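You operate a simulated robot arm through the tools that you are given. There is no shell and no other tool. Be economical: measure what you need, move in short steps, check, and stop when the job is done.

Carry out the task below with a simulated robot arm. There is one attempt and no reset: what you move stays moved.

Task
Seat the card terminal in its cradle, lock the latch and press the link button in.

It is judged by the outcome, as a careful person would: the job done as asked, and still so three seconds after it is handed in. It fails if anything else is knocked over, pushed out of place, dropped, spilled or broken.

Robot
A 6-joint arm with a two-finger parallel gripper on a trunk, on a base that drives. Base frame: it is fixed to the floor where the robot stands at the start and does not move with it; the origin is under the middle of the robot, x ahead of it, y to its left, z up; the surface under the hand at the start is at about z = 0.8. Readings come in m, degrees, newtons and seconds.
Its first joint turns from -166.0 to 166.0 degrees. Places, roughly: cradle latch [0.9, 0.1, 0.8]; teal link button [0.9, -0.1, 0.8]; terminal cradle [0.9, 0, 0.8]. Payload 3.91 kg.
The tool frame sits at the grasp point between the pads (the TCP): z along the fingers, y along the line on which they close. The tips reach 0.03 m beyond it. Largest opening 0.11 m; finger width 0.02, thickness 0.01; the body of the gripper, 0.048 by 0.112 m, starts 0.055 m behind the TCP.
Orientation is that of the tool frame in the base frame, as a unit quaternion [w, x, y, z]. With the fingers straight down and closing along the base's y, the tool's x points along the base's -x, its y along +y and its z along -z.

Tools
- The arm moves only by the tool servo_tool. Its argument "rows" is a list of rows, each an object of numbers (a shift or turn left out is 0, a gripper value left out holds the last): "tx", "ty", "tz": the shift along the base's x, y, z in units of 200 mm (1.0 is 200 mm); "rx", "ry", "rz": the turn, a rotation vector about the base's x, y, z in units of 180 degrees (1.0 is 180 degrees); "gripper": the opening in per cent of the stroke, from 0 (shut) to 100 (fully open). In form: [{"tx": .., "ty": .., "tz": .., "rx": .., "ry": .., "rz": .., "gripper": ..}, ...]. A call has 1 to 20 rows; each row is the pose to reach, as a shift and turn from the pose commanded when the call began. A call with a number of a shift or a turn outside -1 to 1 is refused whole. A row lasts 0.2 s, in which the tool goes at most 0.05 m and 8.6 degrees; a call with a longer step from one row to the next is refused whole, and so is a gripper value outside its range. Where a pose cannot be reached the arm comes as near as it can. A force on the tool above 50 N (or 10 N above the force at the start of the call, whichever is more), or a blocked arm, ends the call early, and 0.2 s more pass. The fingers move at their own pace (about 0.153 m/s each) and stop on an object; they squeeze with about 35 N. The grip force told is the motor's: it shows also when the fingers shut on nothing. Time passes only in rows, and 0.2 s behind the last, so rows that repeat a pose let the fingers close. The reply holds the time, the measured pose of the TCP, the force on the tool along the base axes, the opening and the grip force, in the units named above and with some noise, with the torque about the TCP (base axes, N m) and any sound that the robot's microphone picked up.
- Cameras (640 x 400 px; columns grow to the right, rows downward): "scene" is now at [0.2164, 0.2021, 1.3804]; the picture's right is [-0.35, -0.94, 0.00], its down [-0.42, 0.15, -0.90] and it looks along [0.84, -0.31, -0.44] (base axes); focal length 267 px, centre (320, 200). "wrist" rides on the gripper at [0.072, 0.017, -0.103] in the tool frame; the picture's right is [-0.23, 0.97, 0.00], its down [-0.76, -0.18, -0.62] and it looks along [-0.61, -0.14, 0.78] (tool axes); focal length 222 px, centre (320, 200). There is no depth. A picture from a camera that has moved, and an enlarged one, comes with that camera's place and axes in the base frame and with its lens.
- capture(camera): a new picture of that camera. It takes no simulated time.
- drive_base(legs): drives the robot by 1 to 6 legs, each [ahead, turn to the left] in m and degrees, along the robot's own axes; the way and the turn of a leg run together, so that a leg with both is an arc; at most 1.5 m and 180 degrees a leg. The arm and the cameras ride along, it lands a little off, and it stops where it bumps. It gives what a move gives.
- turn_head(pan, tilt): turns the head with the scene camera to pan (to the left, within 120 degrees either way) and tilt (down, from -29 to 69), counted from straight ahead of the robot. It gives what a move gives.
- zoom(camera, box): a new picture of the part [left, top, right, bottom] of that camera's present view, enlarged. It takes no simulated time.
- sign_off(): hands the job in; it is judged then, once.

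Go step by step. Nothing tells you exact positions but the pictures and the camera data: compare them with the known pose of the tool, close in by small moves and look again before you grip or let go. The budget is 120 turns and 78 pictures, counting those below and the enlarged ones. Unless the task says otherwise, let go and move clear before handing in, and close with one line.

The tools are called after ">>>" as name(argument=value, ...) on one line, values as JSON. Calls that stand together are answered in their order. servo_tool: Moves the arm, as the interface text tells. Its arguments: {"type":"object","properties":{"rows":{"type":"array"}},"required":["rows"]} The other tools are called the same way: drive_base (legs) drives the base; turn_head (pan, tilt) turns the head that bears the scene camera; capture (camera) takes a picture; zoom (camera, box) takes an enlarged picture of a part of a camera's view; sign_off () hands the job in.

At the start:

```text
time: 0.0
tool_pos: [0.6105, -0.1509, 1.1291]
tcp_rot: [-0.001, 0.001, 1.0, 0.0]
contact_force: [-0.4, -0.2, 0.6]
wrist_torque: [0.02, -0.02, 0.01]
gripper_width: 0.1101
grip_force: 0.0
robot x, y, heading: [0.0006, -0.0046, -0.0]
head pan, tilt: [-20.3, 26.3]
```

scene: 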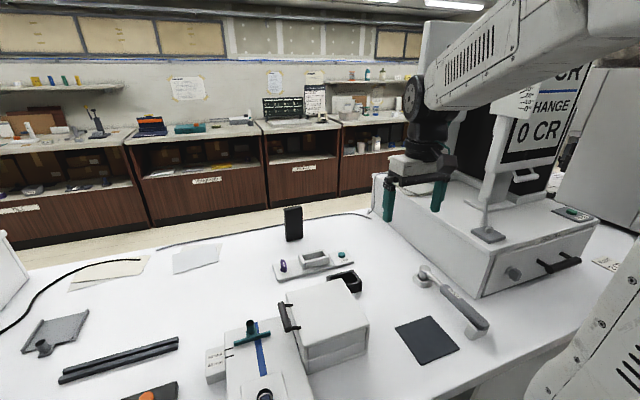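
wrist: 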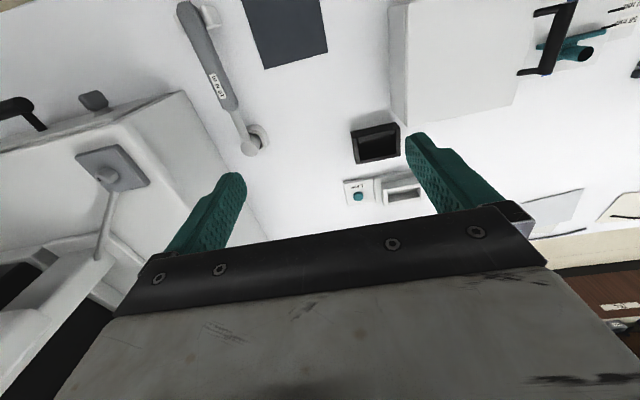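

I see a small station with a purple latch, a cradle and a teal button near the middle of the table, and a dark upright object behind it that may be the terminal. I'll zoom in to identify them.

>>> zoom(camera="scene", box=[240, 190, 400, 290])

>>> zoom(camera="wrist", box=[320, 100, 480, 220])

```text
4.00 times, centred on (320, 240) of scene
camera zoom: at [0.2164, 0.2021, 1.3804], right [-0.35, -0.94, 0.0], down [-0.42, 0.15, -0.9], along [0.84, -0.31, -0.44], focal length 1069 px, centre (320, 40)
```

zoom: 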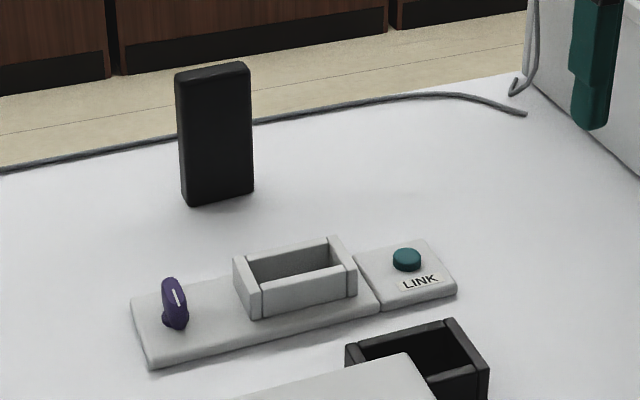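

```text
3.33 times, centred on (400, 160) of wrist
camera zoom: at [0.5387, -0.1342, 1.2325], right [0.23, 0.97, 0.0], down [0.76, -0.18, 0.62], along [0.61, -0.14, -0.78], focal length 740 px, centre (53, 333)
```

zoom: 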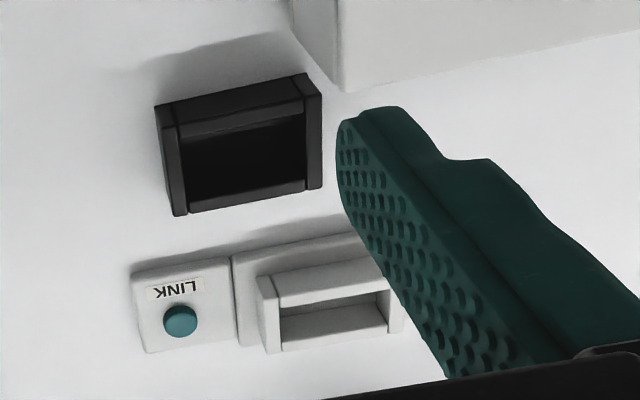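

The terminal is the dark upright block at about (1.045, 0.0), roughly 0.12 m tall. That's beyond reach, so I'll check the clearance in front of the base before driving.

>>> turn_head(pan=0, tilt=69)

>>> capture(camera="scene")

```text
time: 1.1
tool_pos: [0.6123, -0.1495, 1.1306]
tcp_rot: [-0.001, 0.0, 1.0, 0.0]
contact_force: [-0.4, 0.7, -0.2]
wrist_torque: [-0.02, 0.02, -0.02]
gripper_width: 0.1099
grip_force: 0.1
robot x, y, heading: [-0.0029, 0.0029, 0.1]
head pan, tilt: [0.0, 68.8]
```

```text
73 pictures are left
camera scene: at [0.1863, 0.234, 1.323], right [0.0, -1.0, 0.0], down [-0.93, 0.0, -0.36], along [0.36, 0.0, -0.93], focal length 267 px, centre (320, 200)
```

scene: 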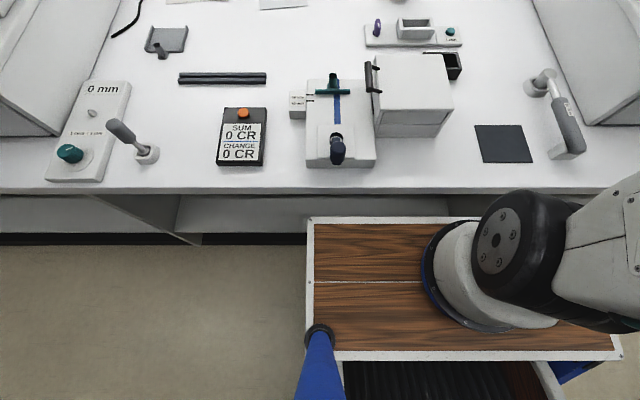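

The base has only a few centimetres before the table edge, so I'll test the arm's own reach first. I'm moving it high and outwards.

>>> servo_tool(rows=[{"tx": 0.2, "ty": 0.1}, {"tx": 0.4, "ty": 0.2}, {"tx": 0.6, "ty": 0.3}, {"tx": 0.8, "ty": 0.4}, {"tx": 1.0, "ty": 0.5}])

>>> servo_tool(rows=[{"tx": 0.2, "ty": 0.05}, {"tx": 0.4, "ty": 0.1}, {"tx": 0.6, "ty": 0.15}, {"tx": 0.8, "ty": 0.2}, {"tx": 0.9, "ty": 0.25}, {"tx": 0.9, "ty": 0.25}])

>>> turn_head(pan=-15, tilt=30)

>>> capture(camera="scene")

>>> capture(camera="wrist")

```text
time: 2.3
tool_pos: [0.8124, -0.0519, 1.1333]
tcp_rot: [0.0, 0.0, 1.0, 0.001]
contact_force: [0.5, -1.1, -0.1]
wrist_torque: [-0.02, -0.01, 0.01]
gripper_width: 0.11
grip_force: 0.0
robot x, y, heading: [0.0004, -0.0015, -0.1]
head pan, tilt: [0.0, 68.8]
```

```text
time: 3.7
tool_pos: [0.9918, -0.0016, 1.1299]
tcp_rot: [0.0, 0.0, 1.0, 0.001]
contact_force: [-0.1, 0.5, -0.6]
wrist_torque: [-0.03, -0.01, -0.03]
gripper_width: 0.11
grip_force: 0.1
robot x, y, heading: [-0.001, -0.0053, 0.1]
head pan, tilt: [0.0, 68.8]
```

```text
time: 4.7
tool_pos: [0.9928, -0.0003, 1.129]
tcp_rot: [0.0, 0.0, 1.0, -0.001]
contact_force: [-0.2, 0.8, 0.2]
wrist_torque: [-0.03, 0.01, 0.0]
gripper_width: 0.11
grip_force: 0.1
robot x, y, heading: [-0.002, -0.0022, 0.1]
head pan, tilt: [-15.0, 30.0]
```

```text
72 pictures are left
camera scene: at [0.2177, 0.2106, 1.3744], right [-0.26, -0.97, 0.0], down [-0.48, 0.13, -0.87], along [0.84, -0.22, -0.5], focal length 267 px, centre (320, 200)
```

scene: 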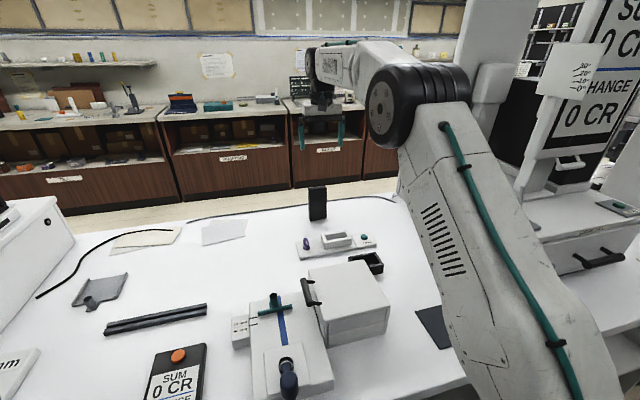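

```text
71 pictures are left
camera wrist: at [0.9194, 0.0153, 1.2321], right [0.23, 0.97, 0.0], down [0.76, -0.18, 0.62], along [0.61, -0.14, -0.78], focal length 222 px, centre (320, 200)
```

wrist: 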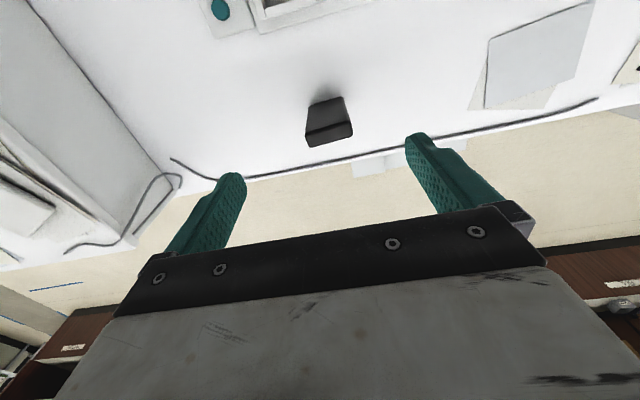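

The arm reaches x≈0.99 at this height. The terminal's top is at about (1.046, 0.0), so I'll zoom to refine that and then try to get above it.

>>> zoom(camera="wrist", box=[260, 80, 400, 170])

>>> servo_tool(rows=[{"tx": 0.15, "tz": -0.1}, {"tx": 0.27, "tz": -0.3}, {"tx": 0.27, "tz": -0.5}, {"tx": 0.27, "tz": -0.5}])

>>> capture(camera="wrist")

```text
4.44 times, centred on (330, 125) of wrist
camera zoom: at [0.9194, 0.0153, 1.2321], right [0.23, 0.97, 0.0], down [0.76, -0.18, 0.62], along [0.61, -0.14, -0.78], focal length 987 px, centre (276, 533)
```

zoom: 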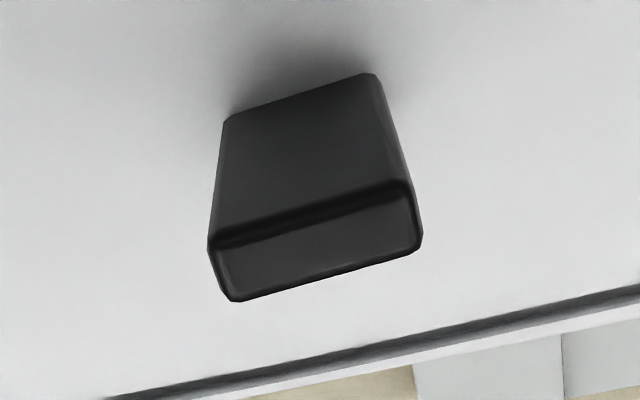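

```text
time: 5.7
tool_pos: [1.0452, -0.0002, 1.0288]
tcp_rot: [0.001, 0.0, 1.0, 0.001]
contact_force: [0.1, 0.3, 0.1]
wrist_torque: [-0.01, 0.02, -0.01]
gripper_width: 0.1101
grip_force: 0.1
robot x, y, heading: [0.0004, 0.002, -0.1]
head pan, tilt: [-15.0, 30.0]
```

```text
69 pictures are left
camera wrist: at [0.9729, 0.0163, 1.1311], right [0.23, 0.97, 0.0], down [0.76, -0.18, 0.62], along [0.61, -0.14, -0.78], focal length 222 px, centre (320, 200)
```

wrist: 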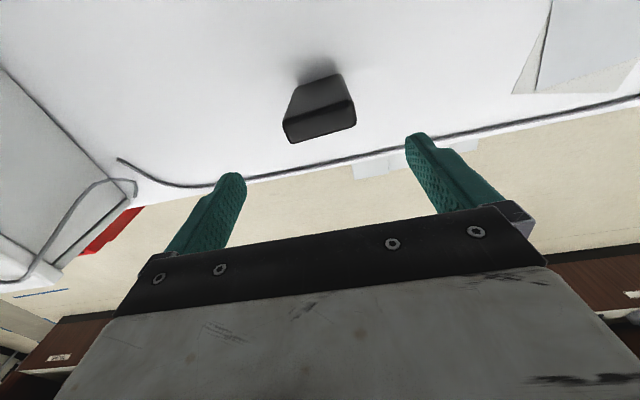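

The arm gets above the terminal at (1.045, 0). I'll zoom in to measure the terminal's yaw.

>>> zoom(camera="wrist", box=[270, 60, 382, 150])

>>> zoom(camera="scene", box=[280, 175, 400, 280])

```text
4.44 times, centred on (326, 105) of wrist
camera zoom: at [0.9729, 0.0163, 1.1311], right [0.23, 0.97, 0.0], down [0.76, -0.18, 0.62], along [0.61, -0.14, -0.78], focal length 987 px, centre (293, 622)
```

zoom: 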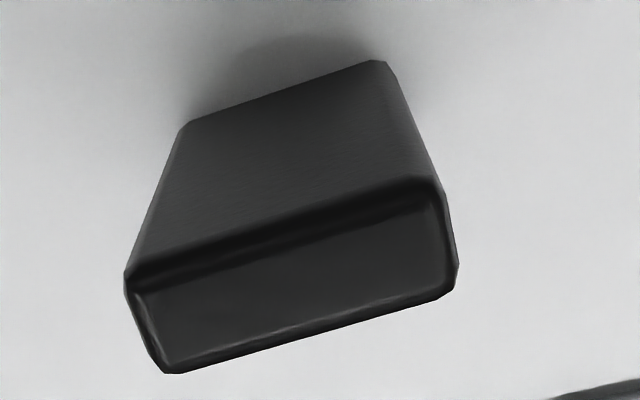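

```text
3.81 times, centred on (340, 228) of scene
camera zoom: at [0.2177, 0.2106, 1.3745], right [-0.26, -0.97, 0.0], down [-0.48, 0.13, -0.87], along [0.84, -0.22, -0.5], focal length 1018 px, centre (244, 95)
```

zoom: 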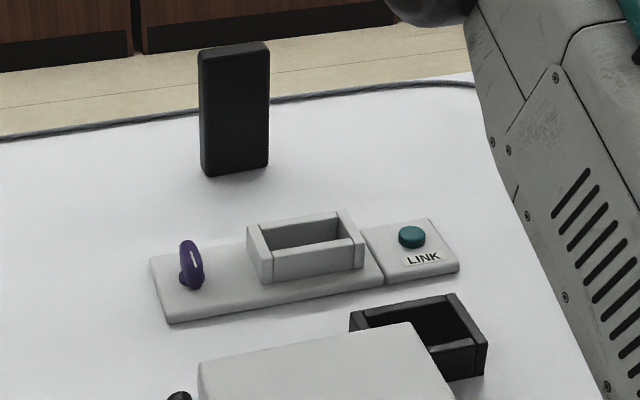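

The terminal is about 0.066 × 0.022 m in plan, centred at (1.046, 0.0) and yawed about +3.5°. I'll turn the tool to match and descend to z≈0.905 with the fingers open.

>>> servo_tool(rows=[{"tx": 0.005, "rz": 0.0195, "tz": -0.1}, {"tx": 0.005, "rz": 0.0195, "tz": -0.3}, {"tx": 0.005, "rz": 0.0195, "tz": -0.5}, {"tx": 0.005, "rz": 0.0195, "tz": -0.62}, {"tx": 0.005, "rz": 0.0195, "tz": -0.62}])

>>> capture(camera="wrist")

>>> zoom(camera="scene", box=[260, 130, 380, 230])

```text
time: 6.9
tool_pos: [1.047, -0.0003, 0.9053]
tcp_rot: [0.0, -0.03, 1.0, 0.0]
contact_force: [-0.5, 0.5, -0.9]
wrist_torque: [-0.01, -0.02, -0.01]
gripper_width: 0.11
grip_force: 0.1
robot x, y, heading: [-0.0038, 0.0005, -0.0]
head pan, tilt: [-15.0, 30.0]
```

```text
66 pictures are left
camera wrist: at [0.9717, 0.011, 1.0086], right [0.17, 0.99, 0.0], down [0.77, -0.13, 0.62], along [0.61, -0.1, -0.78], focal length 222 px, centre (320, 200)
```

wrist: 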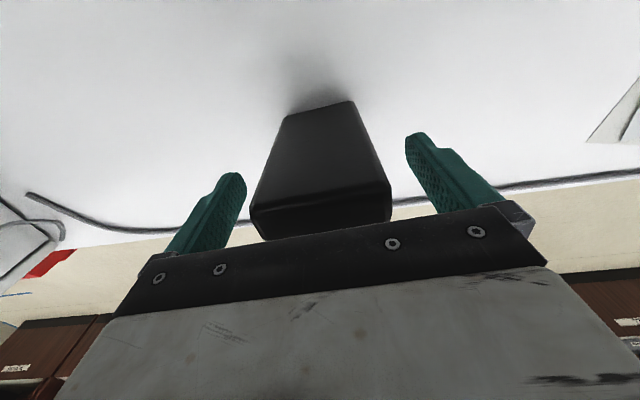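

```text
4.00 times, centred on (320, 180) of scene
camera zoom: at [0.2177, 0.2106, 1.3745], right [-0.26, -0.97, 0.0], down [-0.48, 0.13, -0.87], along [0.84, -0.22, -0.5], focal length 1069 px, centre (320, 280)
```

zoom: 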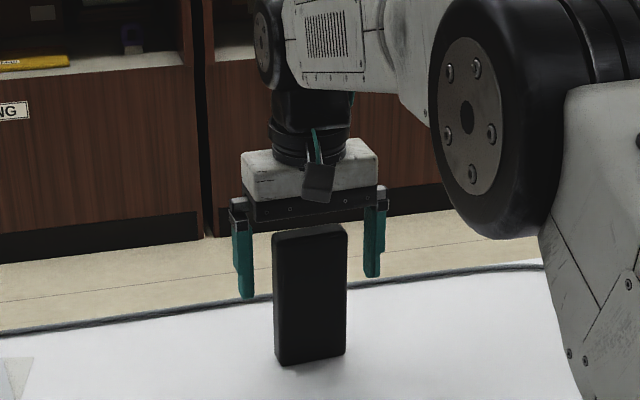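

The terminal sits centred between the fingers. I'm closing to grip it.

>>> servo_tool(rows=[{"gripper": 60}, {"gripper": 50}, {"gripper": 40}, {"gripper": 40}, {"gripper": 40}])

>>> servo_tool(rows=[{"tz": 0.1}, {"tz": 0.3}, {"tz": 0.5}, {"tz": 0.6}, {"tz": 0.6}])

>>> zoom(camera="scene", box=[260, 100, 420, 260])

```text
time: 8.1
tool_pos: [1.0456, 0.0008, 0.9066]
tcp_rot: [0.0, -0.031, 1.0, 0.0]
contact_force: [0.7, 0.7, 0.2]
wrist_torque: [-0.04, -0.06, 0.02]
gripper_width: 0.068
grip_force: 34.9
robot x, y, heading: [-0.0027, -0.0003, 0.1]
head pan, tilt: [-15.0, 30.0]
```

```text
time: 9.3
tool_pos: [1.0465, -0.0007, 1.0257]
tcp_rot: [-0.001, -0.03, 1.0, -0.001]
contact_force: [-0.5, -0.2, -2.8]
wrist_torque: [0.0, 0.0, -0.02]
gripper_width: 0.0678
grip_force: 34.6
robot x, y, heading: [0.001, 0.0003, 0.1]
head pan, tilt: [-15.0, 30.0]
```

```text
2.50 times, centred on (340, 180) of scene
camera zoom: at [0.2179, 0.2106, 1.3744], right [-0.26, -0.97, 0.0], down [-0.48, 0.13, -0.87], along [0.84, -0.22, -0.5], focal length 668 px, centre (270, 250)
```

zoom: 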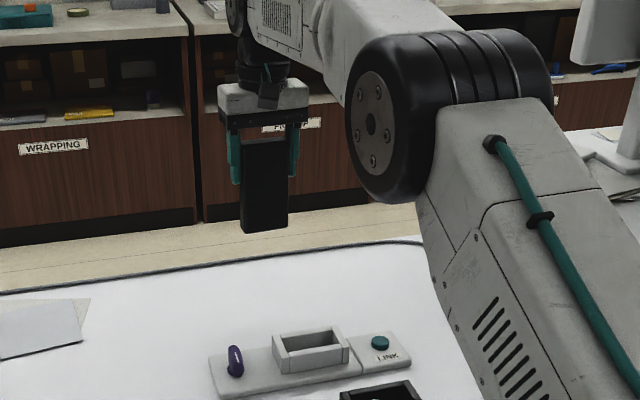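

The terminal is held and lifted (0.068 m wide, about 2.8 N). Next I'll retract high so the wrist camera can see the cradle from above and measure it.

>>> servo_tool(rows=[{"tx": -0.1, "tz": 0.15, "rz": -0.0195}, {"tx": -0.3, "tz": 0.25, "rz": -0.0195}, {"tx": -0.5, "tz": 0.35, "rz": -0.0195}, {"tx": -0.7, "tz": 0.45, "rz": -0.0195}, {"tx": -0.9, "tz": 0.55, "rz": -0.0195}, {"tx": -1.0, "tz": 0.6, "rz": -0.0195}, {"tx": -1.0, "tz": 0.6, "rz": -0.0195}])

>>> capture(camera="wrist")

>>> zoom(camera="scene", box=[295, 220, 385, 265])

```text
time: 10.9
tool_pos: [0.8479, -0.0, 1.1453]
tcp_rot: [0.0, 0.001, 1.0, 0.0]
contact_force: [0.3, 0.3, -2.5]
wrist_torque: [0.01, -0.02, -0.03]
gripper_width: 0.0676
grip_force: 34.9
robot x, y, heading: [0.0043, 0.0, 0.0]
head pan, tilt: [-15.0, 30.0]
```

```text
63 pictures are left
camera wrist: at [0.775, 0.0157, 1.249], right [0.23, 0.97, 0.0], down [0.76, -0.18, 0.62], along [0.61, -0.14, -0.78], focal length 222 px, centre (320, 200)
```

wrist: 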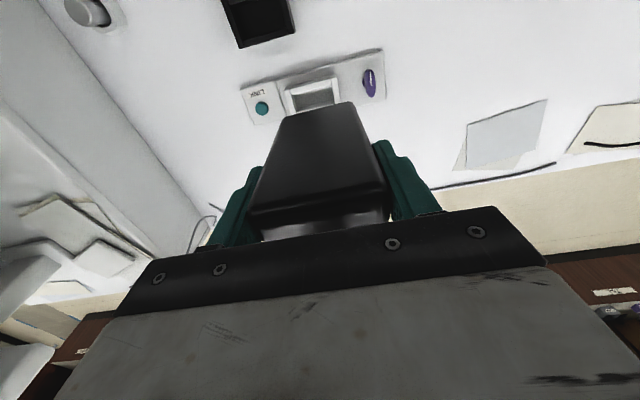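

```text
7.11 times, centred on (340, 242) of scene
camera zoom: at [0.2179, 0.2106, 1.3744], right [-0.26, -0.97, 0.0], down [-0.48, 0.13, -0.87], along [0.84, -0.22, -0.5], focal length 1900 px, centre (178, -102)
```

zoom: 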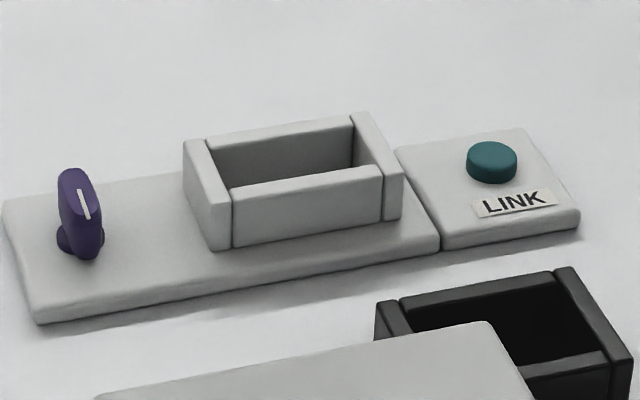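

I put the cradle opening at about x 0.851–0.879, y −0.051 to +0.017, with its rim near z≈0.845. I'll check it from the wrist view as well, since the fit is tight.

>>> zoom(camera="wrist", box=[230, 35, 400, 141])

```text
3.76 times, centred on (315, 88) of wrist
camera zoom: at [0.775, 0.0157, 1.249], right [0.23, 0.97, 0.0], down [0.76, -0.18, 0.62], along [0.61, -0.14, -0.78], focal length 836 px, centre (339, 622)
```

zoom: 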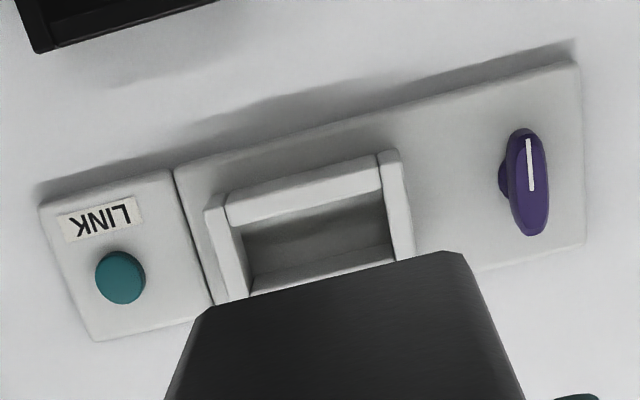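

The yaw agrees at about 0°, but the wall edges don't quite match between views. I'll zoom tighter on the cradle.

>>> zoom(camera="scene", box=[318, 230, 358, 255])

>>> zoom(camera="wrist", box=[280, 68, 344, 108])

```text
16.00 times, centred on (338, 242) of scene
camera zoom: at [0.2179, 0.2106, 1.3744], right [-0.26, -0.97, 0.0], down [-0.48, 0.13, -0.87], along [0.84, -0.22, -0.5], focal length 4276 px, centre (32, -480)
```

zoom: 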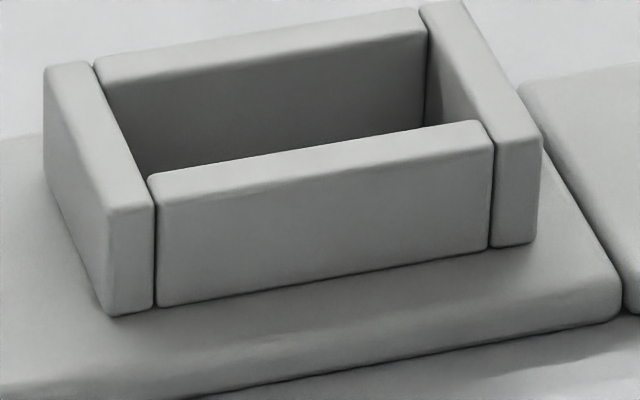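

```text
10.00 times, centred on (312, 88) of wrist
camera zoom: at [0.775, 0.0157, 1.249], right [0.23, 0.97, 0.0], down [0.76, -0.18, 0.62], along [0.61, -0.14, -0.78], focal length 2221 px, centre (400, 1320)
```

zoom: 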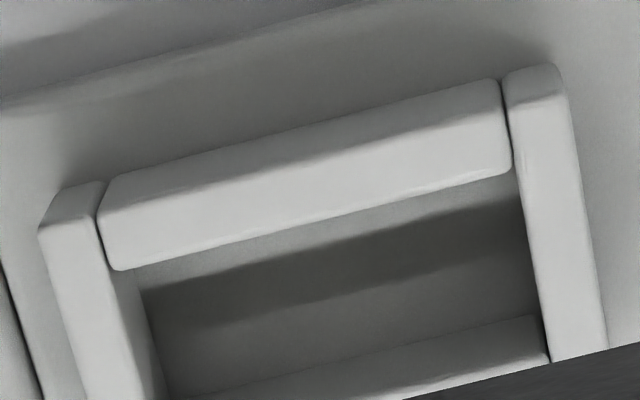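

Combining both views, the rim is at z≈0.836 and the opening is x 0.860–0.890, y −0.055 to +0.015, centred on (0.8755, −0.020). I'll bring the terminal just above it and look again.

>>> servo_tool(rows=[{"tx": 0.07, "ty": -0.05, "tz": -0.2}, {"tx": 0.14, "ty": -0.1015, "tz": -0.4}, {"tx": 0.14, "ty": -0.1015, "tz": -0.6}, {"tx": 0.14, "ty": -0.1015, "tz": -0.8}, {"tx": 0.14, "ty": -0.1015, "tz": -0.9}, {"tx": 0.14, "ty": -0.1015, "tz": -0.9}])

>>> zoom(camera="scene", box=[295, 190, 385, 260])

>>> capture(camera="wrist")

```text
time: 12.3
tool_pos: [0.8738, -0.0188, 0.9637]
tcp_rot: [0.0, 0.0, 1.0, 0.0]
contact_force: [0.6, -0.7, -2.0]
wrist_torque: [0.01, 0.02, 0.0]
gripper_width: 0.0681
grip_force: 35.3
robot x, y, heading: [0.002, 0.0013, -0.2]
head pan, tilt: [-15.0, 30.0]
```

```text
5.71 times, centred on (340, 225) of scene
camera zoom: at [0.2178, 0.2106, 1.3744], right [-0.26, -0.97, 0.0], down [-0.48, 0.13, -0.87], along [0.84, -0.22, -0.5], focal length 1527 px, centre (206, 57)
```

zoom: 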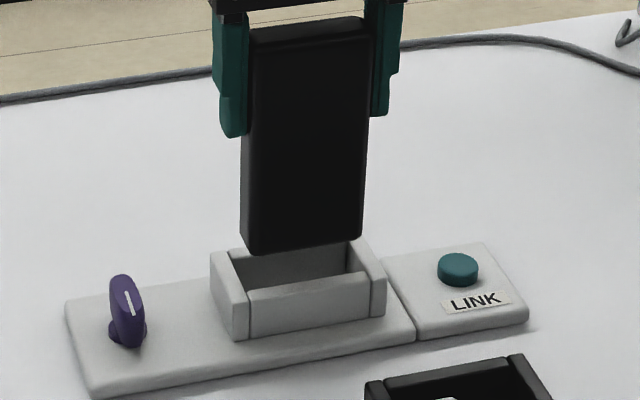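

```text
57 pictures are left
camera wrist: at [0.8017, -0.0031, 1.0669], right [0.23, 0.97, 0.0], down [0.76, -0.18, 0.62], along [0.61, -0.14, -0.78], focal length 222 px, centre (320, 200)
```

wrist: 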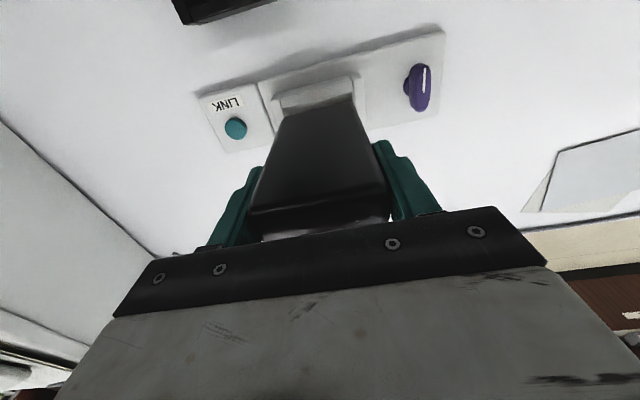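

The terminal is hovering about 2 cm over the opening. I'll check the alignment up close before lowering.

>>> zoom(camera="wrist", box=[250, 65, 378, 145])

>>> zoom(camera="scene", box=[315, 220, 363, 250])

```text
5.00 times, centred on (314, 105) of wrist
camera zoom: at [0.8017, -0.0031, 1.0669], right [0.23, 0.97, 0.0], down [0.76, -0.18, 0.62], along [0.61, -0.14, -0.78], focal length 1111 px, centre (350, 675)
```

zoom: 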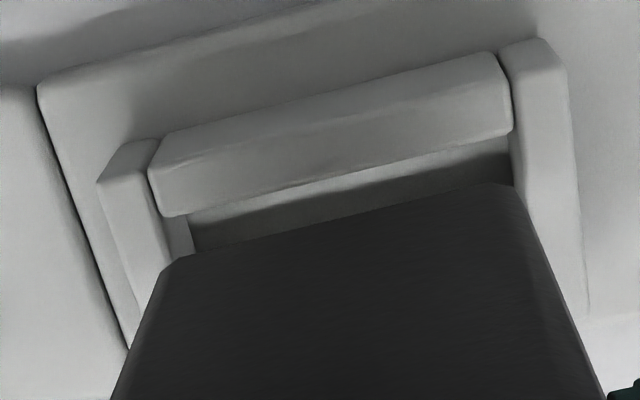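

```text
13.33 times, centred on (339, 235) of scene
camera zoom: at [0.2178, 0.2106, 1.3744], right [-0.26, -0.97, 0.0], down [-0.48, 0.13, -0.87], along [0.84, -0.22, -0.5], focal length 3563 px, centre (67, -267)
```

zoom: 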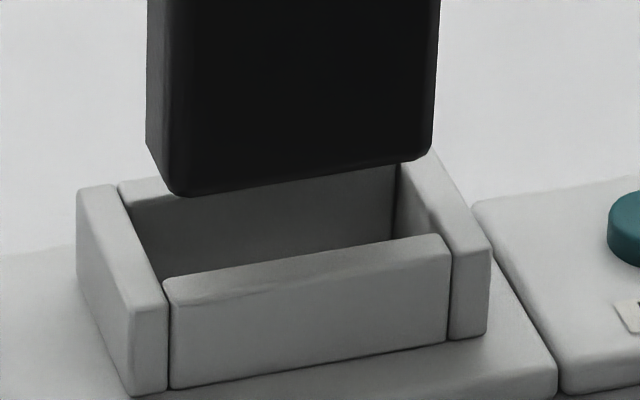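

Alignment is within about 1 mm in y, and there's clearance in x. I'll lower slowly into the opening, watching the force.

>>> servo_tool(rows=[{"tz": -0.06}, {"tz": -0.1}, {"tz": -0.13}, {"tz": -0.15}, {"tz": -0.17}, {"tz": -0.17}])

>>> zoom(camera="scene", box=[305, 210, 369, 250])

```text
time: 13.7
tool_pos: [0.8756, -0.0204, 0.9315]
tcp_rot: [0.0, 0.0, 1.0, -0.001]
contact_force: [1.1, 1.0, -2.3]
wrist_torque: [0.18, -0.09, -0.05]
gripper_width: 0.0678
grip_force: 34.7
robot x, y, heading: [0.0013, -0.0005, -0.0]
head pan, tilt: [-15.0, 30.0]
```

```text
10.00 times, centred on (337, 230) of scene
camera zoom: at [0.2178, 0.2107, 1.3744], right [-0.26, -0.97, 0.0], down [-0.48, 0.13, -0.87], along [0.84, -0.22, -0.5], focal length 2672 px, centre (150, -100)
```

zoom: 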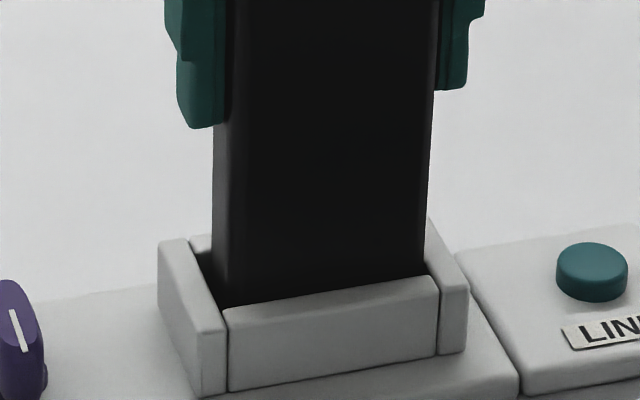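

It has entered with only slight side contact. I'll keep going down gently until it bottoms out.

>>> servo_tool(rows=[{"tz": -0.02}, {"tz": -0.04}, {"tz": -0.06}, {"tz": -0.075}, {"tz": -0.09}, {"tz": -0.1}, {"tz": -0.11}, {"tz": -0.12}])

>>> zoom(camera="scene", box=[295, 190, 391, 250])

```text
time: 15.5
tool_pos: [0.8737, -0.0204, 0.9089]
tcp_rot: [0.001, 0.001, 1.0, 0.0]
contact_force: [1.2, 6.1, 25.5]
wrist_torque: [0.34, 0.0, 0.0]
gripper_width: 0.068
grip_force: 34.7
robot x, y, heading: [-0.0018, 0.0013, -0.0]
head pan, tilt: [-15.0, 30.0]
```

```text
6.67 times, centred on (343, 220) of scene
camera zoom: at [0.2168, 0.2109, 1.3746], right [-0.26, -0.97, 0.0], down [-0.48, 0.13, -0.87], along [0.84, -0.22, -0.5], focal length 1782 px, centre (167, 67)
```

zoom: 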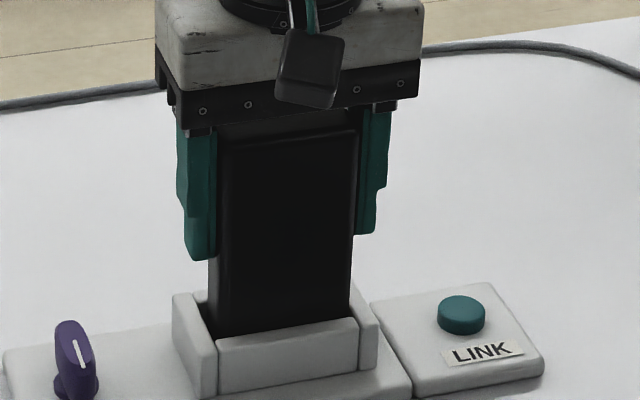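

It bottomed out at 25 N with the terminal about 32 mm below the rim. I'll push slightly more to confirm it's on the floor and not just rubbing.

>>> servo_tool(rows=[{"tz": -0.01}, {"tz": -0.02}, {"tz": -0.02}])

```text
time: 16.3
tool_pos: [0.8757, -0.02, 0.9041]
tcp_rot: [0.0, 0.0, 1.0, 0.0]
contact_force: [-1.0, 7.4, 24.1]
wrist_torque: [0.38, 0.18, -0.01]
gripper_width: 0.0679
grip_force: 35.2
robot x, y, heading: [0.0011, 0.0027, -0.1]
head pan, tilt: [-15.0, 30.0]
```

It moved 4 mm at constant force, so something is sliding: either the terminal in the cradle or the pads on the terminal. I'll look.

>>> zoom(camera="scene", box=[295, 190, 391, 250])

>>> capture(camera="wrist")

```text
6.67 times, centred on (343, 220) of scene
camera zoom: at [0.2167, 0.211, 1.3746], right [-0.26, -0.97, 0.0], down [-0.48, 0.13, -0.87], along [0.84, -0.22, -0.5], focal length 1782 px, centre (167, 67)
```

zoom: 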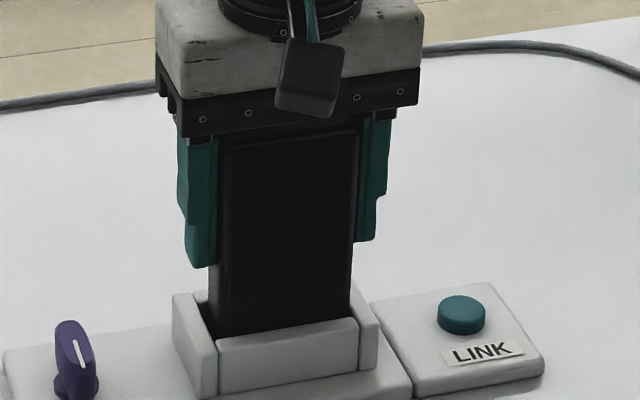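

```text
51 pictures are left
camera wrist: at [0.801, -0.0039, 1.0074], right [0.23, 0.97, 0.0], down [0.76, -0.18, 0.62], along [0.61, -0.14, -0.78], focal length 222 px, centre (320, 200)
```

wrist: 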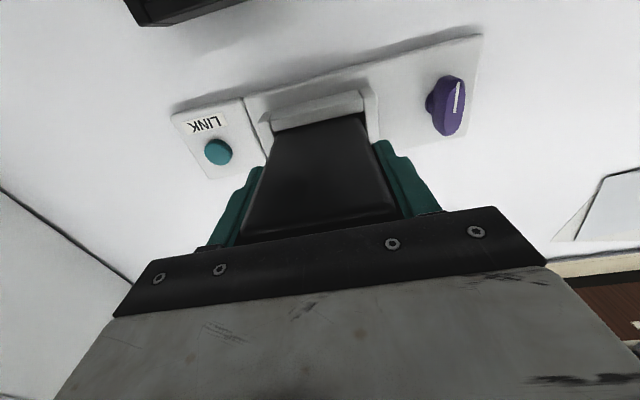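

The pads slid down the terminal while it stayed put, so it's resting on the cradle floor. I'll release it, rise clear, and look at the seating and the latch.

>>> servo_tool(rows=[{"gripper": 70}, {"gripper": 85}, {"gripper": 95}, {"gripper": 95}])

>>> servo_tool(rows=[{"tz": 0.15}, {"tz": 0.35}, {"tz": 0.55}, {"tz": 0.75}, {"tz": 0.95}, {"tz": 1.0, "tx": -0.1}, {"tz": 1.0, "tx": -0.3}, {"tz": 1.0, "tx": -0.5}, {"tz": 1.0, "tx": -0.5}])

>>> capture(camera="wrist")

>>> zoom(camera="scene", box=[285, 190, 381, 260])

```text
time: 17.3
tool_pos: [0.8745, -0.0207, 0.9044]
tcp_rot: [0.0, -0.001, 1.0, 0.0]
contact_force: [-0.2, 0.0, -0.9]
wrist_torque: [0.01, -0.02, 0.01]
gripper_width: 0.1045
grip_force: 0.0
robot x, y, heading: [-0.002, -0.0025, -0.1]
head pan, tilt: [-15.0, 30.0]
```

```text
time: 19.3
tool_pos: [0.7776, -0.0205, 1.1016]
tcp_rot: [0.0, 0.0, 1.0, 0.0]
contact_force: [-0.5, -0.2, -0.6]
wrist_torque: [0.01, 0.02, 0.02]
gripper_width: 0.1044
grip_force: 0.0
robot x, y, heading: [0.0007, 0.0001, -0.3]
head pan, tilt: [-15.0, 30.0]
```

```text
50 pictures are left
camera wrist: at [0.7038, -0.0037, 1.2046], right [0.23, 0.97, 0.0], down [0.76, -0.18, 0.62], along [0.61, -0.14, -0.78], focal length 222 px, centre (320, 200)
```

wrist: 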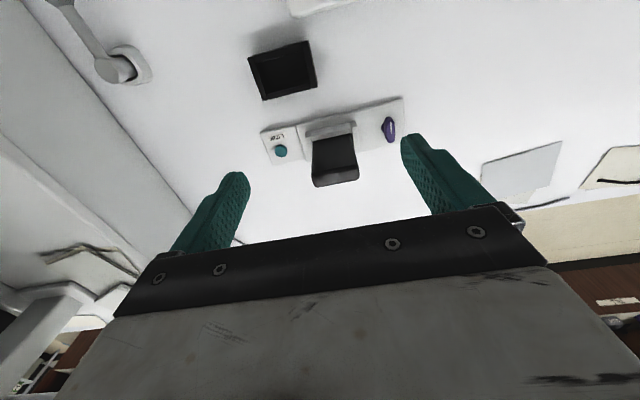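

```text
5.71 times, centred on (333, 225) of scene
camera zoom: at [0.2178, 0.2107, 1.3744], right [-0.26, -0.97, 0.0], down [-0.48, 0.13, -0.87], along [0.84, -0.22, -0.5], focal length 1527 px, centre (246, 57)
```

zoom: 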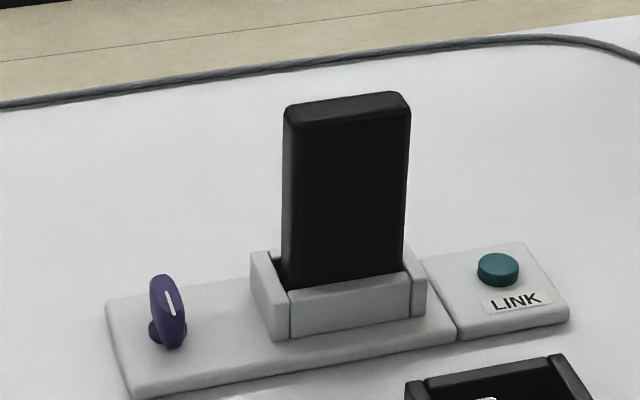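

The terminal stands seated in the cradle. Next is the latch, so I'll zoom in on the purple knob from both cameras.

>>> zoom(camera="wrist", box=[358, 90, 422, 150])

>>> zoom(camera="scene", box=[296, 230, 328, 254])

```text
6.67 times, centred on (390, 120) of wrist
camera zoom: at [0.7038, -0.0037, 1.2046], right [0.23, 0.97, 0.0], down [0.76, -0.18, 0.62], along [0.61, -0.14, -0.78], focal length 1481 px, centre (-147, 733)
```

zoom: 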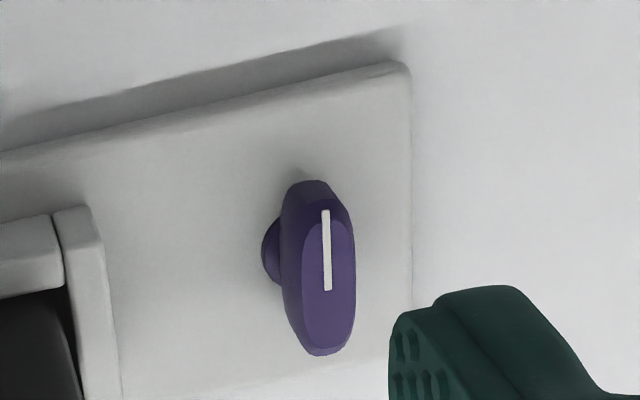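

```text
16.00 times, centred on (312, 242) of scene
camera zoom: at [0.2178, 0.2107, 1.3744], right [-0.26, -0.97, 0.0], down [-0.48, 0.13, -0.87], along [0.84, -0.22, -0.5], focal length 4276 px, centre (448, -472)
```

zoom: 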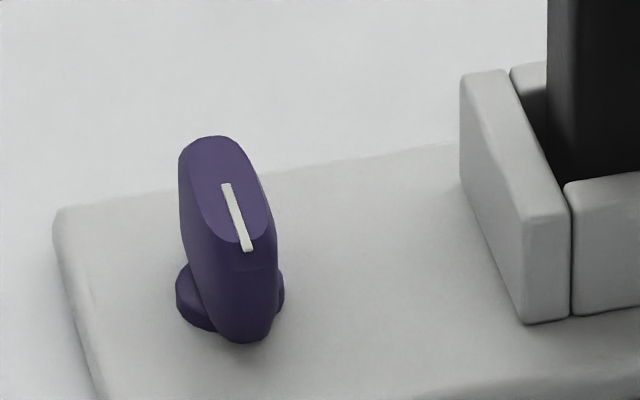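

The latch is a wing knob with a vertical axis at about (0.869, 0.081) and its top near z≈0.842. The bar lies along x with its white mark toward the robot. I'll go above it with the fingers narrowed, to stay clear of the terminal.

>>> servo_tool(rows=[{"tx": 0.1, "ty": 0.15, "gripper": 40}, {"tx": 0.2, "ty": 0.3}, {"tx": 0.35, "ty": 0.42, "tz": -0.1}, {"tx": 0.47, "ty": 0.507, "tz": -0.25}, {"tx": 0.47, "ty": 0.507, "tz": -0.45}, {"tx": 0.47, "ty": 0.507, "tz": -0.65}, {"tx": 0.47, "ty": 0.507, "tz": -0.85}, {"tx": 0.47, "ty": 0.507, "tz": -0.95}, {"tx": 0.47, "ty": 0.507, "tz": -0.95}])

>>> zoom(camera="scene", box=[270, 180, 366, 260])

>>> capture(camera="wrist")

```text
time: 21.3
tool_pos: [0.8683, 0.082, 0.9126]
tcp_rot: [0.0, 0.0, 1.0, 0.0]
contact_force: [0.6, 0.5, 1.0]
wrist_torque: [-0.01, 0.01, 0.02]
gripper_width: 0.0436
grip_force: 0.0
robot x, y, heading: [-0.0039, -0.0009, -0.0]
head pan, tilt: [-15.0, 30.0]
```

```text
5.00 times, centred on (318, 220) of scene
camera zoom: at [0.2177, 0.2107, 1.3745], right [-0.26, -0.97, 0.0], down [-0.48, 0.13, -0.87], along [0.84, -0.22, -0.5], focal length 1336 px, centre (330, 100)
```

zoom: 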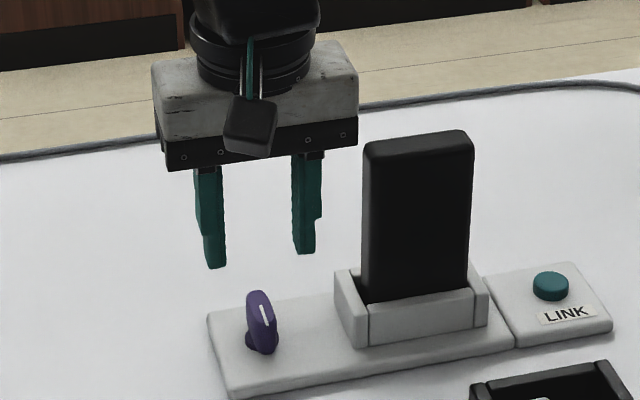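

```text
45 pictures are left
camera wrist: at [0.7947, 0.0981, 1.0156], right [0.23, 0.97, 0.0], down [0.76, -0.18, 0.62], along [0.61, -0.14, -0.78], focal length 222 px, centre (320, 200)
```

wrist: 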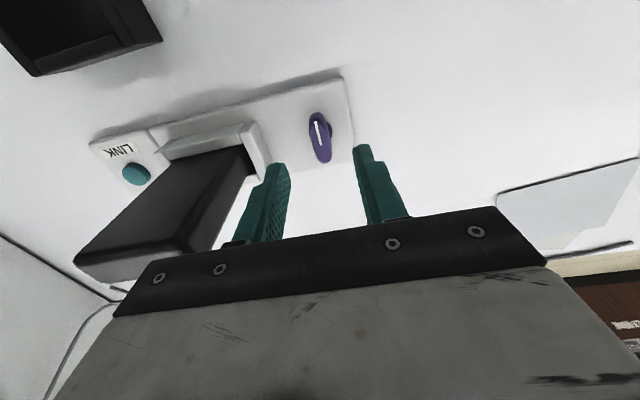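

Fingers straddle the knob line. I'm descending to z≈0.856 and closing gently around the bar.

>>> servo_tool(rows=[{"tz": -0.12}, {"tz": -0.22}, {"tz": -0.285}, {"tz": -0.285}])

>>> zoom(camera="scene", box=[280, 200, 360, 260])

```text
time: 22.3
tool_pos: [0.8672, 0.08, 0.8559]
tcp_rot: [0.0, 0.0, 1.0, 0.0]
contact_force: [0.1, 0.4, 0.9]
wrist_torque: [-0.02, 0.0, 0.04]
gripper_width: 0.0438
grip_force: 0.0
robot x, y, heading: [0.002, -0.0002, 0.0]
head pan, tilt: [-15.0, 30.0]
```

```text
6.67 times, centred on (320, 230) of scene
camera zoom: at [0.2177, 0.2107, 1.3744], right [-0.26, -0.97, 0.0], down [-0.48, 0.13, -0.87], along [0.84, -0.22, -0.5], focal length 1782 px, centre (320, 0)
```

zoom: 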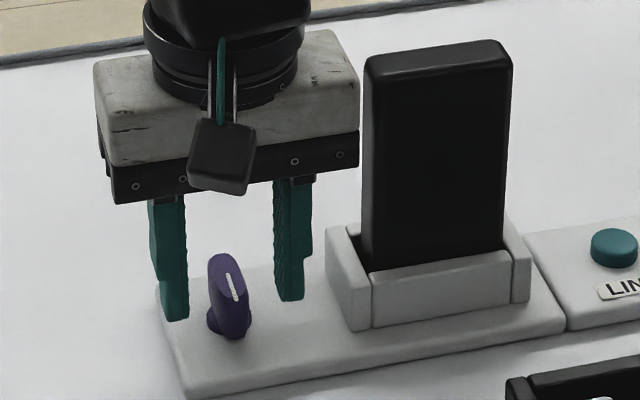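

The knob is centred between the fingers, so I'm closing on it and starting with a small clockwise test turn.

>>> servo_tool(rows=[{"gripper": 20}, {"gripper": 5}, {"gripper": 5}, {"gripper": 5}])

>>> servo_tool(rows=[{"rz": -0.02}, {"rz": -0.04}, {"rz": -0.06}, {"rz": -0.06}])

>>> zoom(camera="scene", box=[280, 200, 360, 260])

```text
time: 23.3
tool_pos: [0.8675, 0.08, 0.856]
tcp_rot: [0.001, 0.0, 1.0, 0.0]
contact_force: [-0.5, 7.5, -3.3]
wrist_torque: [0.22, -0.4, 0.04]
gripper_width: 0.0159
grip_force: 45.4
robot x, y, heading: [-0.0019, 0.0016, 0.1]
head pan, tilt: [-15.0, 30.0]
```

```text
time: 24.3
tool_pos: [0.8688, 0.0825, 0.8575]
tcp_rot: [0.001, 0.093, 0.996, 0.0]
contact_force: [-4.2, 14.6, -1.6]
wrist_torque: [0.32, 0.53, 1.31]
gripper_width: 0.0194
grip_force: 44.8
robot x, y, heading: [-0.0028, 0.0006, 0.0]
head pan, tilt: [-15.0, 30.0]
```

```text
6.67 times, centred on (320, 230) of scene
camera zoom: at [0.2175, 0.2114, 1.3744], right [-0.26, -0.97, 0.0], down [-0.48, 0.13, -0.87], along [0.84, -0.22, -0.5], focal length 1782 px, centre (320, 0)
```

zoom: 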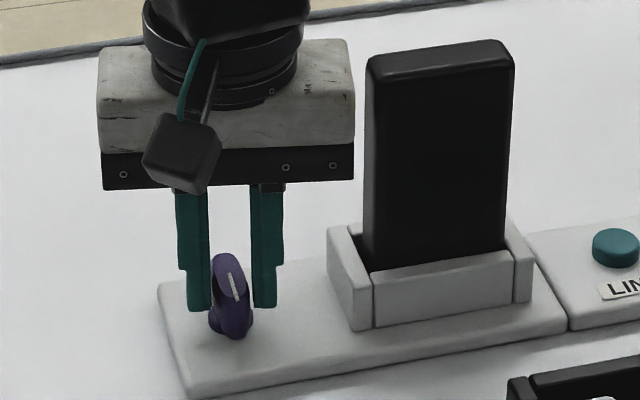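

Clockwise is blocked: 1.3 N·m of torque and the knob didn't move. I'll try counter-clockwise.

>>> servo_tool(rows=[{"rz": 0.03, "ty": 0.005}, {"rz": 0.06, "ty": 0.005}, {"rz": 0.09, "ty": 0.005}, {"rz": 0.12, "ty": 0.005}, {"rz": 0.15, "ty": 0.005}, {"rz": 0.15, "ty": 0.005}])

>>> zoom(camera="scene", box=[280, 200, 360, 260])

```text
time: 25.7
tool_pos: [0.8699, 0.0805, 0.857]
tcp_rot: [0.001, -0.141, 0.99, 0.0]
contact_force: [16.0, -5.5, -3.6]
wrist_torque: [-0.45, 0.67, -0.05]
gripper_width: 0.0159
grip_force: 44.9
robot x, y, heading: [-0.0003, -0.001, 0.1]
head pan, tilt: [-15.0, 30.0]
```

```text
6.67 times, centred on (320, 230) of scene
camera zoom: at [0.2187, 0.2105, 1.3744], right [-0.26, -0.97, 0.0], down [-0.48, 0.13, -0.87], along [0.84, -0.22, -0.5], focal length 1782 px, centre (320, 0)
```

zoom: 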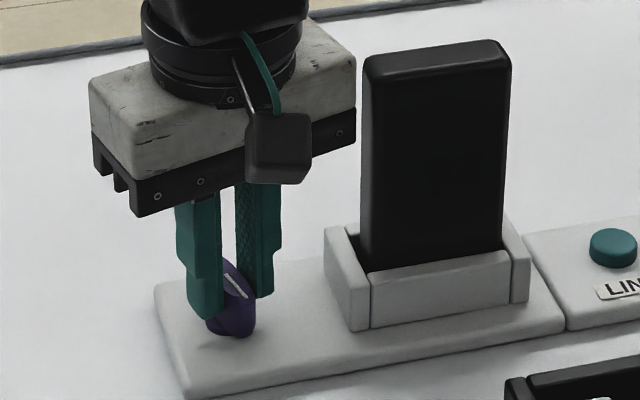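

It turns freely counter-clockwise. I'll carry on to about 55° with a small centring correction, stopping before the wrist camera swings toward the terminal.

>>> servo_tool(rows=[{"tx": 0.01, "rz": 0.03}, {"tx": 0.01, "rz": 0.06}, {"tx": 0.01, "rz": 0.1}, {"tx": 0.01, "rz": 0.14}, {"tx": 0.01, "rz": 0.18}, {"tx": 0.01, "rz": 0.216}, {"tx": 0.01, "rz": 0.216}])

>>> zoom(camera="scene", box=[280, 200, 360, 260])

```text
time: 27.3
tool_pos: [0.8727, 0.0797, 0.8559]
tcp_rot: [0.001, -0.463, 0.886, 0.0]
contact_force: [16.6, -44.6, -1.2]
wrist_torque: [-0.74, -0.59, -0.05]
gripper_width: 0.0158
grip_force: 45.2
robot x, y, heading: [0.0012, -0.0049, -0.1]
head pan, tilt: [-15.0, 30.0]
```

```text
6.67 times, centred on (320, 230) of scene
camera zoom: at [0.2187, 0.2087, 1.3746], right [-0.26, -0.97, 0.0], down [-0.48, 0.13, -0.87], along [0.84, -0.22, -0.5], focal length 1782 px, centre (320, 0)
```

zoom: 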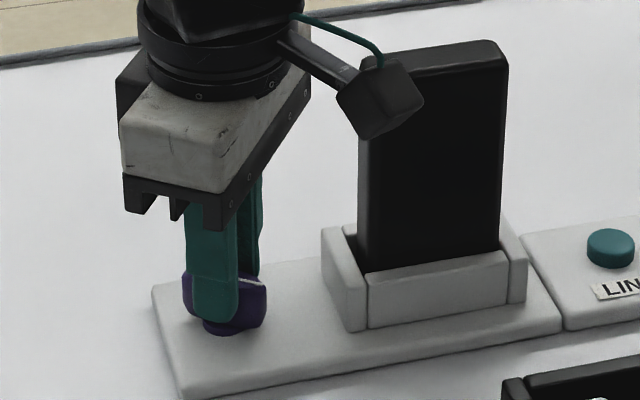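

There's a strong sideways force from off-centre gripping, so I'll release the knob to relax it and look.

>>> servo_tool(rows=[{"gripper": 20}, {"gripper": 40}, {"gripper": 40}])

>>> zoom(camera="scene", box=[280, 200, 360, 260])

>>> capture(camera="wrist")

```text
time: 28.1
tool_pos: [0.8726, 0.0819, 0.8568]
tcp_rot: [0.001, -0.462, 0.887, -0.001]
contact_force: [0.4, 0.4, -0.5]
wrist_torque: [0.0, -0.04, 0.01]
gripper_width: 0.0436
grip_force: 0.1
robot x, y, heading: [0.0002, 0.0008, -0.1]
head pan, tilt: [-15.0, 30.0]
```

```text
6.67 times, centred on (320, 230) of scene
camera zoom: at [0.2176, 0.2106, 1.3744], right [-0.26, -0.97, 0.0], down [-0.48, 0.13, -0.87], along [0.84, -0.22, -0.5], focal length 1782 px, centre (320, 0)
```

zoom: 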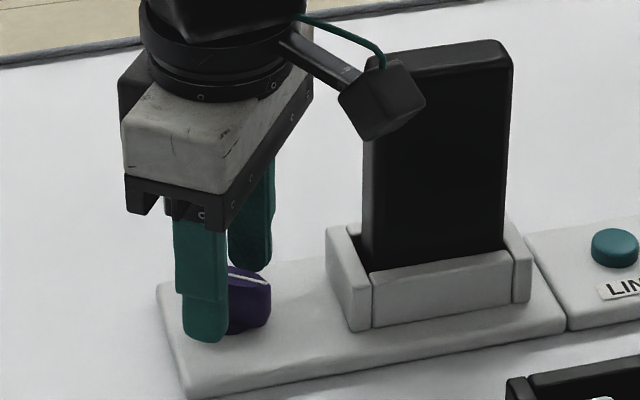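

```text
39 pictures are left
camera wrist: at [0.8151, 0.0314, 0.9593], right [-0.67, 0.74, 0.0], down [0.58, 0.52, 0.62], along [0.46, 0.42, -0.78], focal length 222 px, centre (320, 200)
```

wrist: 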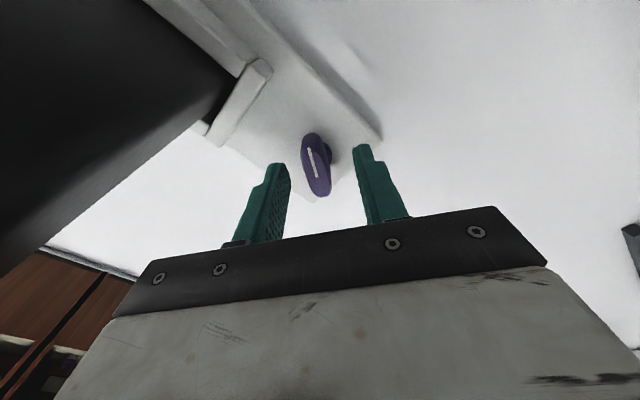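

The knob stays at about 55°, pointing toward the terminal. I'll measure the knob centre from both views before regripping.

>>> zoom(camera="wrist", box=[270, 110, 366, 210])

>>> servo_tool(rows=[{"tz": 0.15}, {"tz": 0.35}, {"tz": 0.55}, {"tz": 0.7}, {"tz": 0.7}])

>>> zoom(camera="scene", box=[296, 230, 328, 254])

```text
4.00 times, centred on (318, 160) of wrist
camera zoom: at [0.8151, 0.0314, 0.9593], right [-0.67, 0.74, 0.0], down [0.58, 0.52, 0.62], along [0.46, 0.42, -0.78], focal length 888 px, centre (328, 360)
```

zoom: 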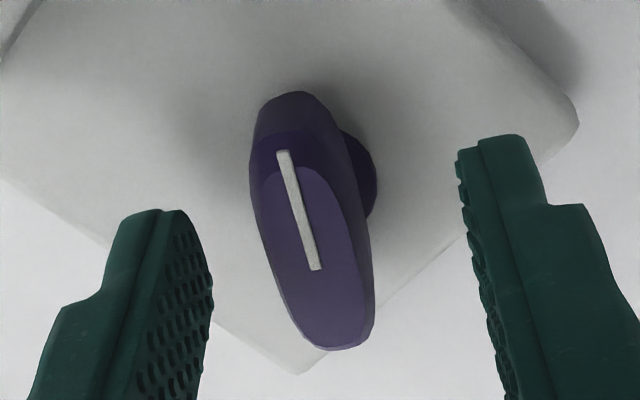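

```text
time: 29.3
tool_pos: [0.8701, 0.0822, 0.9953]
tcp_rot: [0.0, -0.462, 0.887, 0.0]
contact_force: [0.0, -0.2, -0.6]
wrist_torque: [0.0, -0.02, -0.03]
gripper_width: 0.0441
grip_force: 0.0
robot x, y, heading: [0.0015, 0.002, 0.1]
head pan, tilt: [-15.0, 30.0]
```

```text
16.00 times, centred on (312, 242) of scene
camera zoom: at [0.2178, 0.2105, 1.3744], right [-0.26, -0.97, 0.0], down [-0.48, 0.13, -0.87], along [0.84, -0.22, -0.5], focal length 4276 px, centre (448, -472)
```

zoom: 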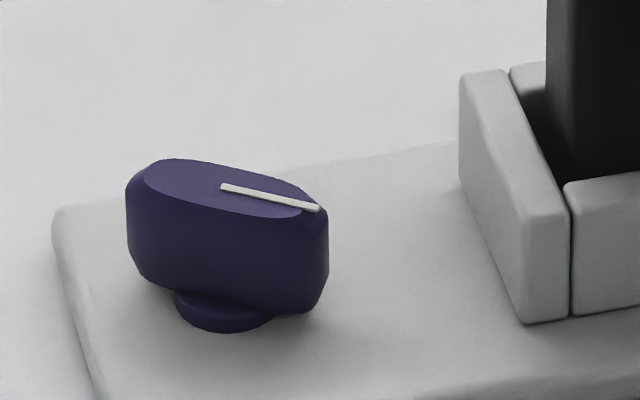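

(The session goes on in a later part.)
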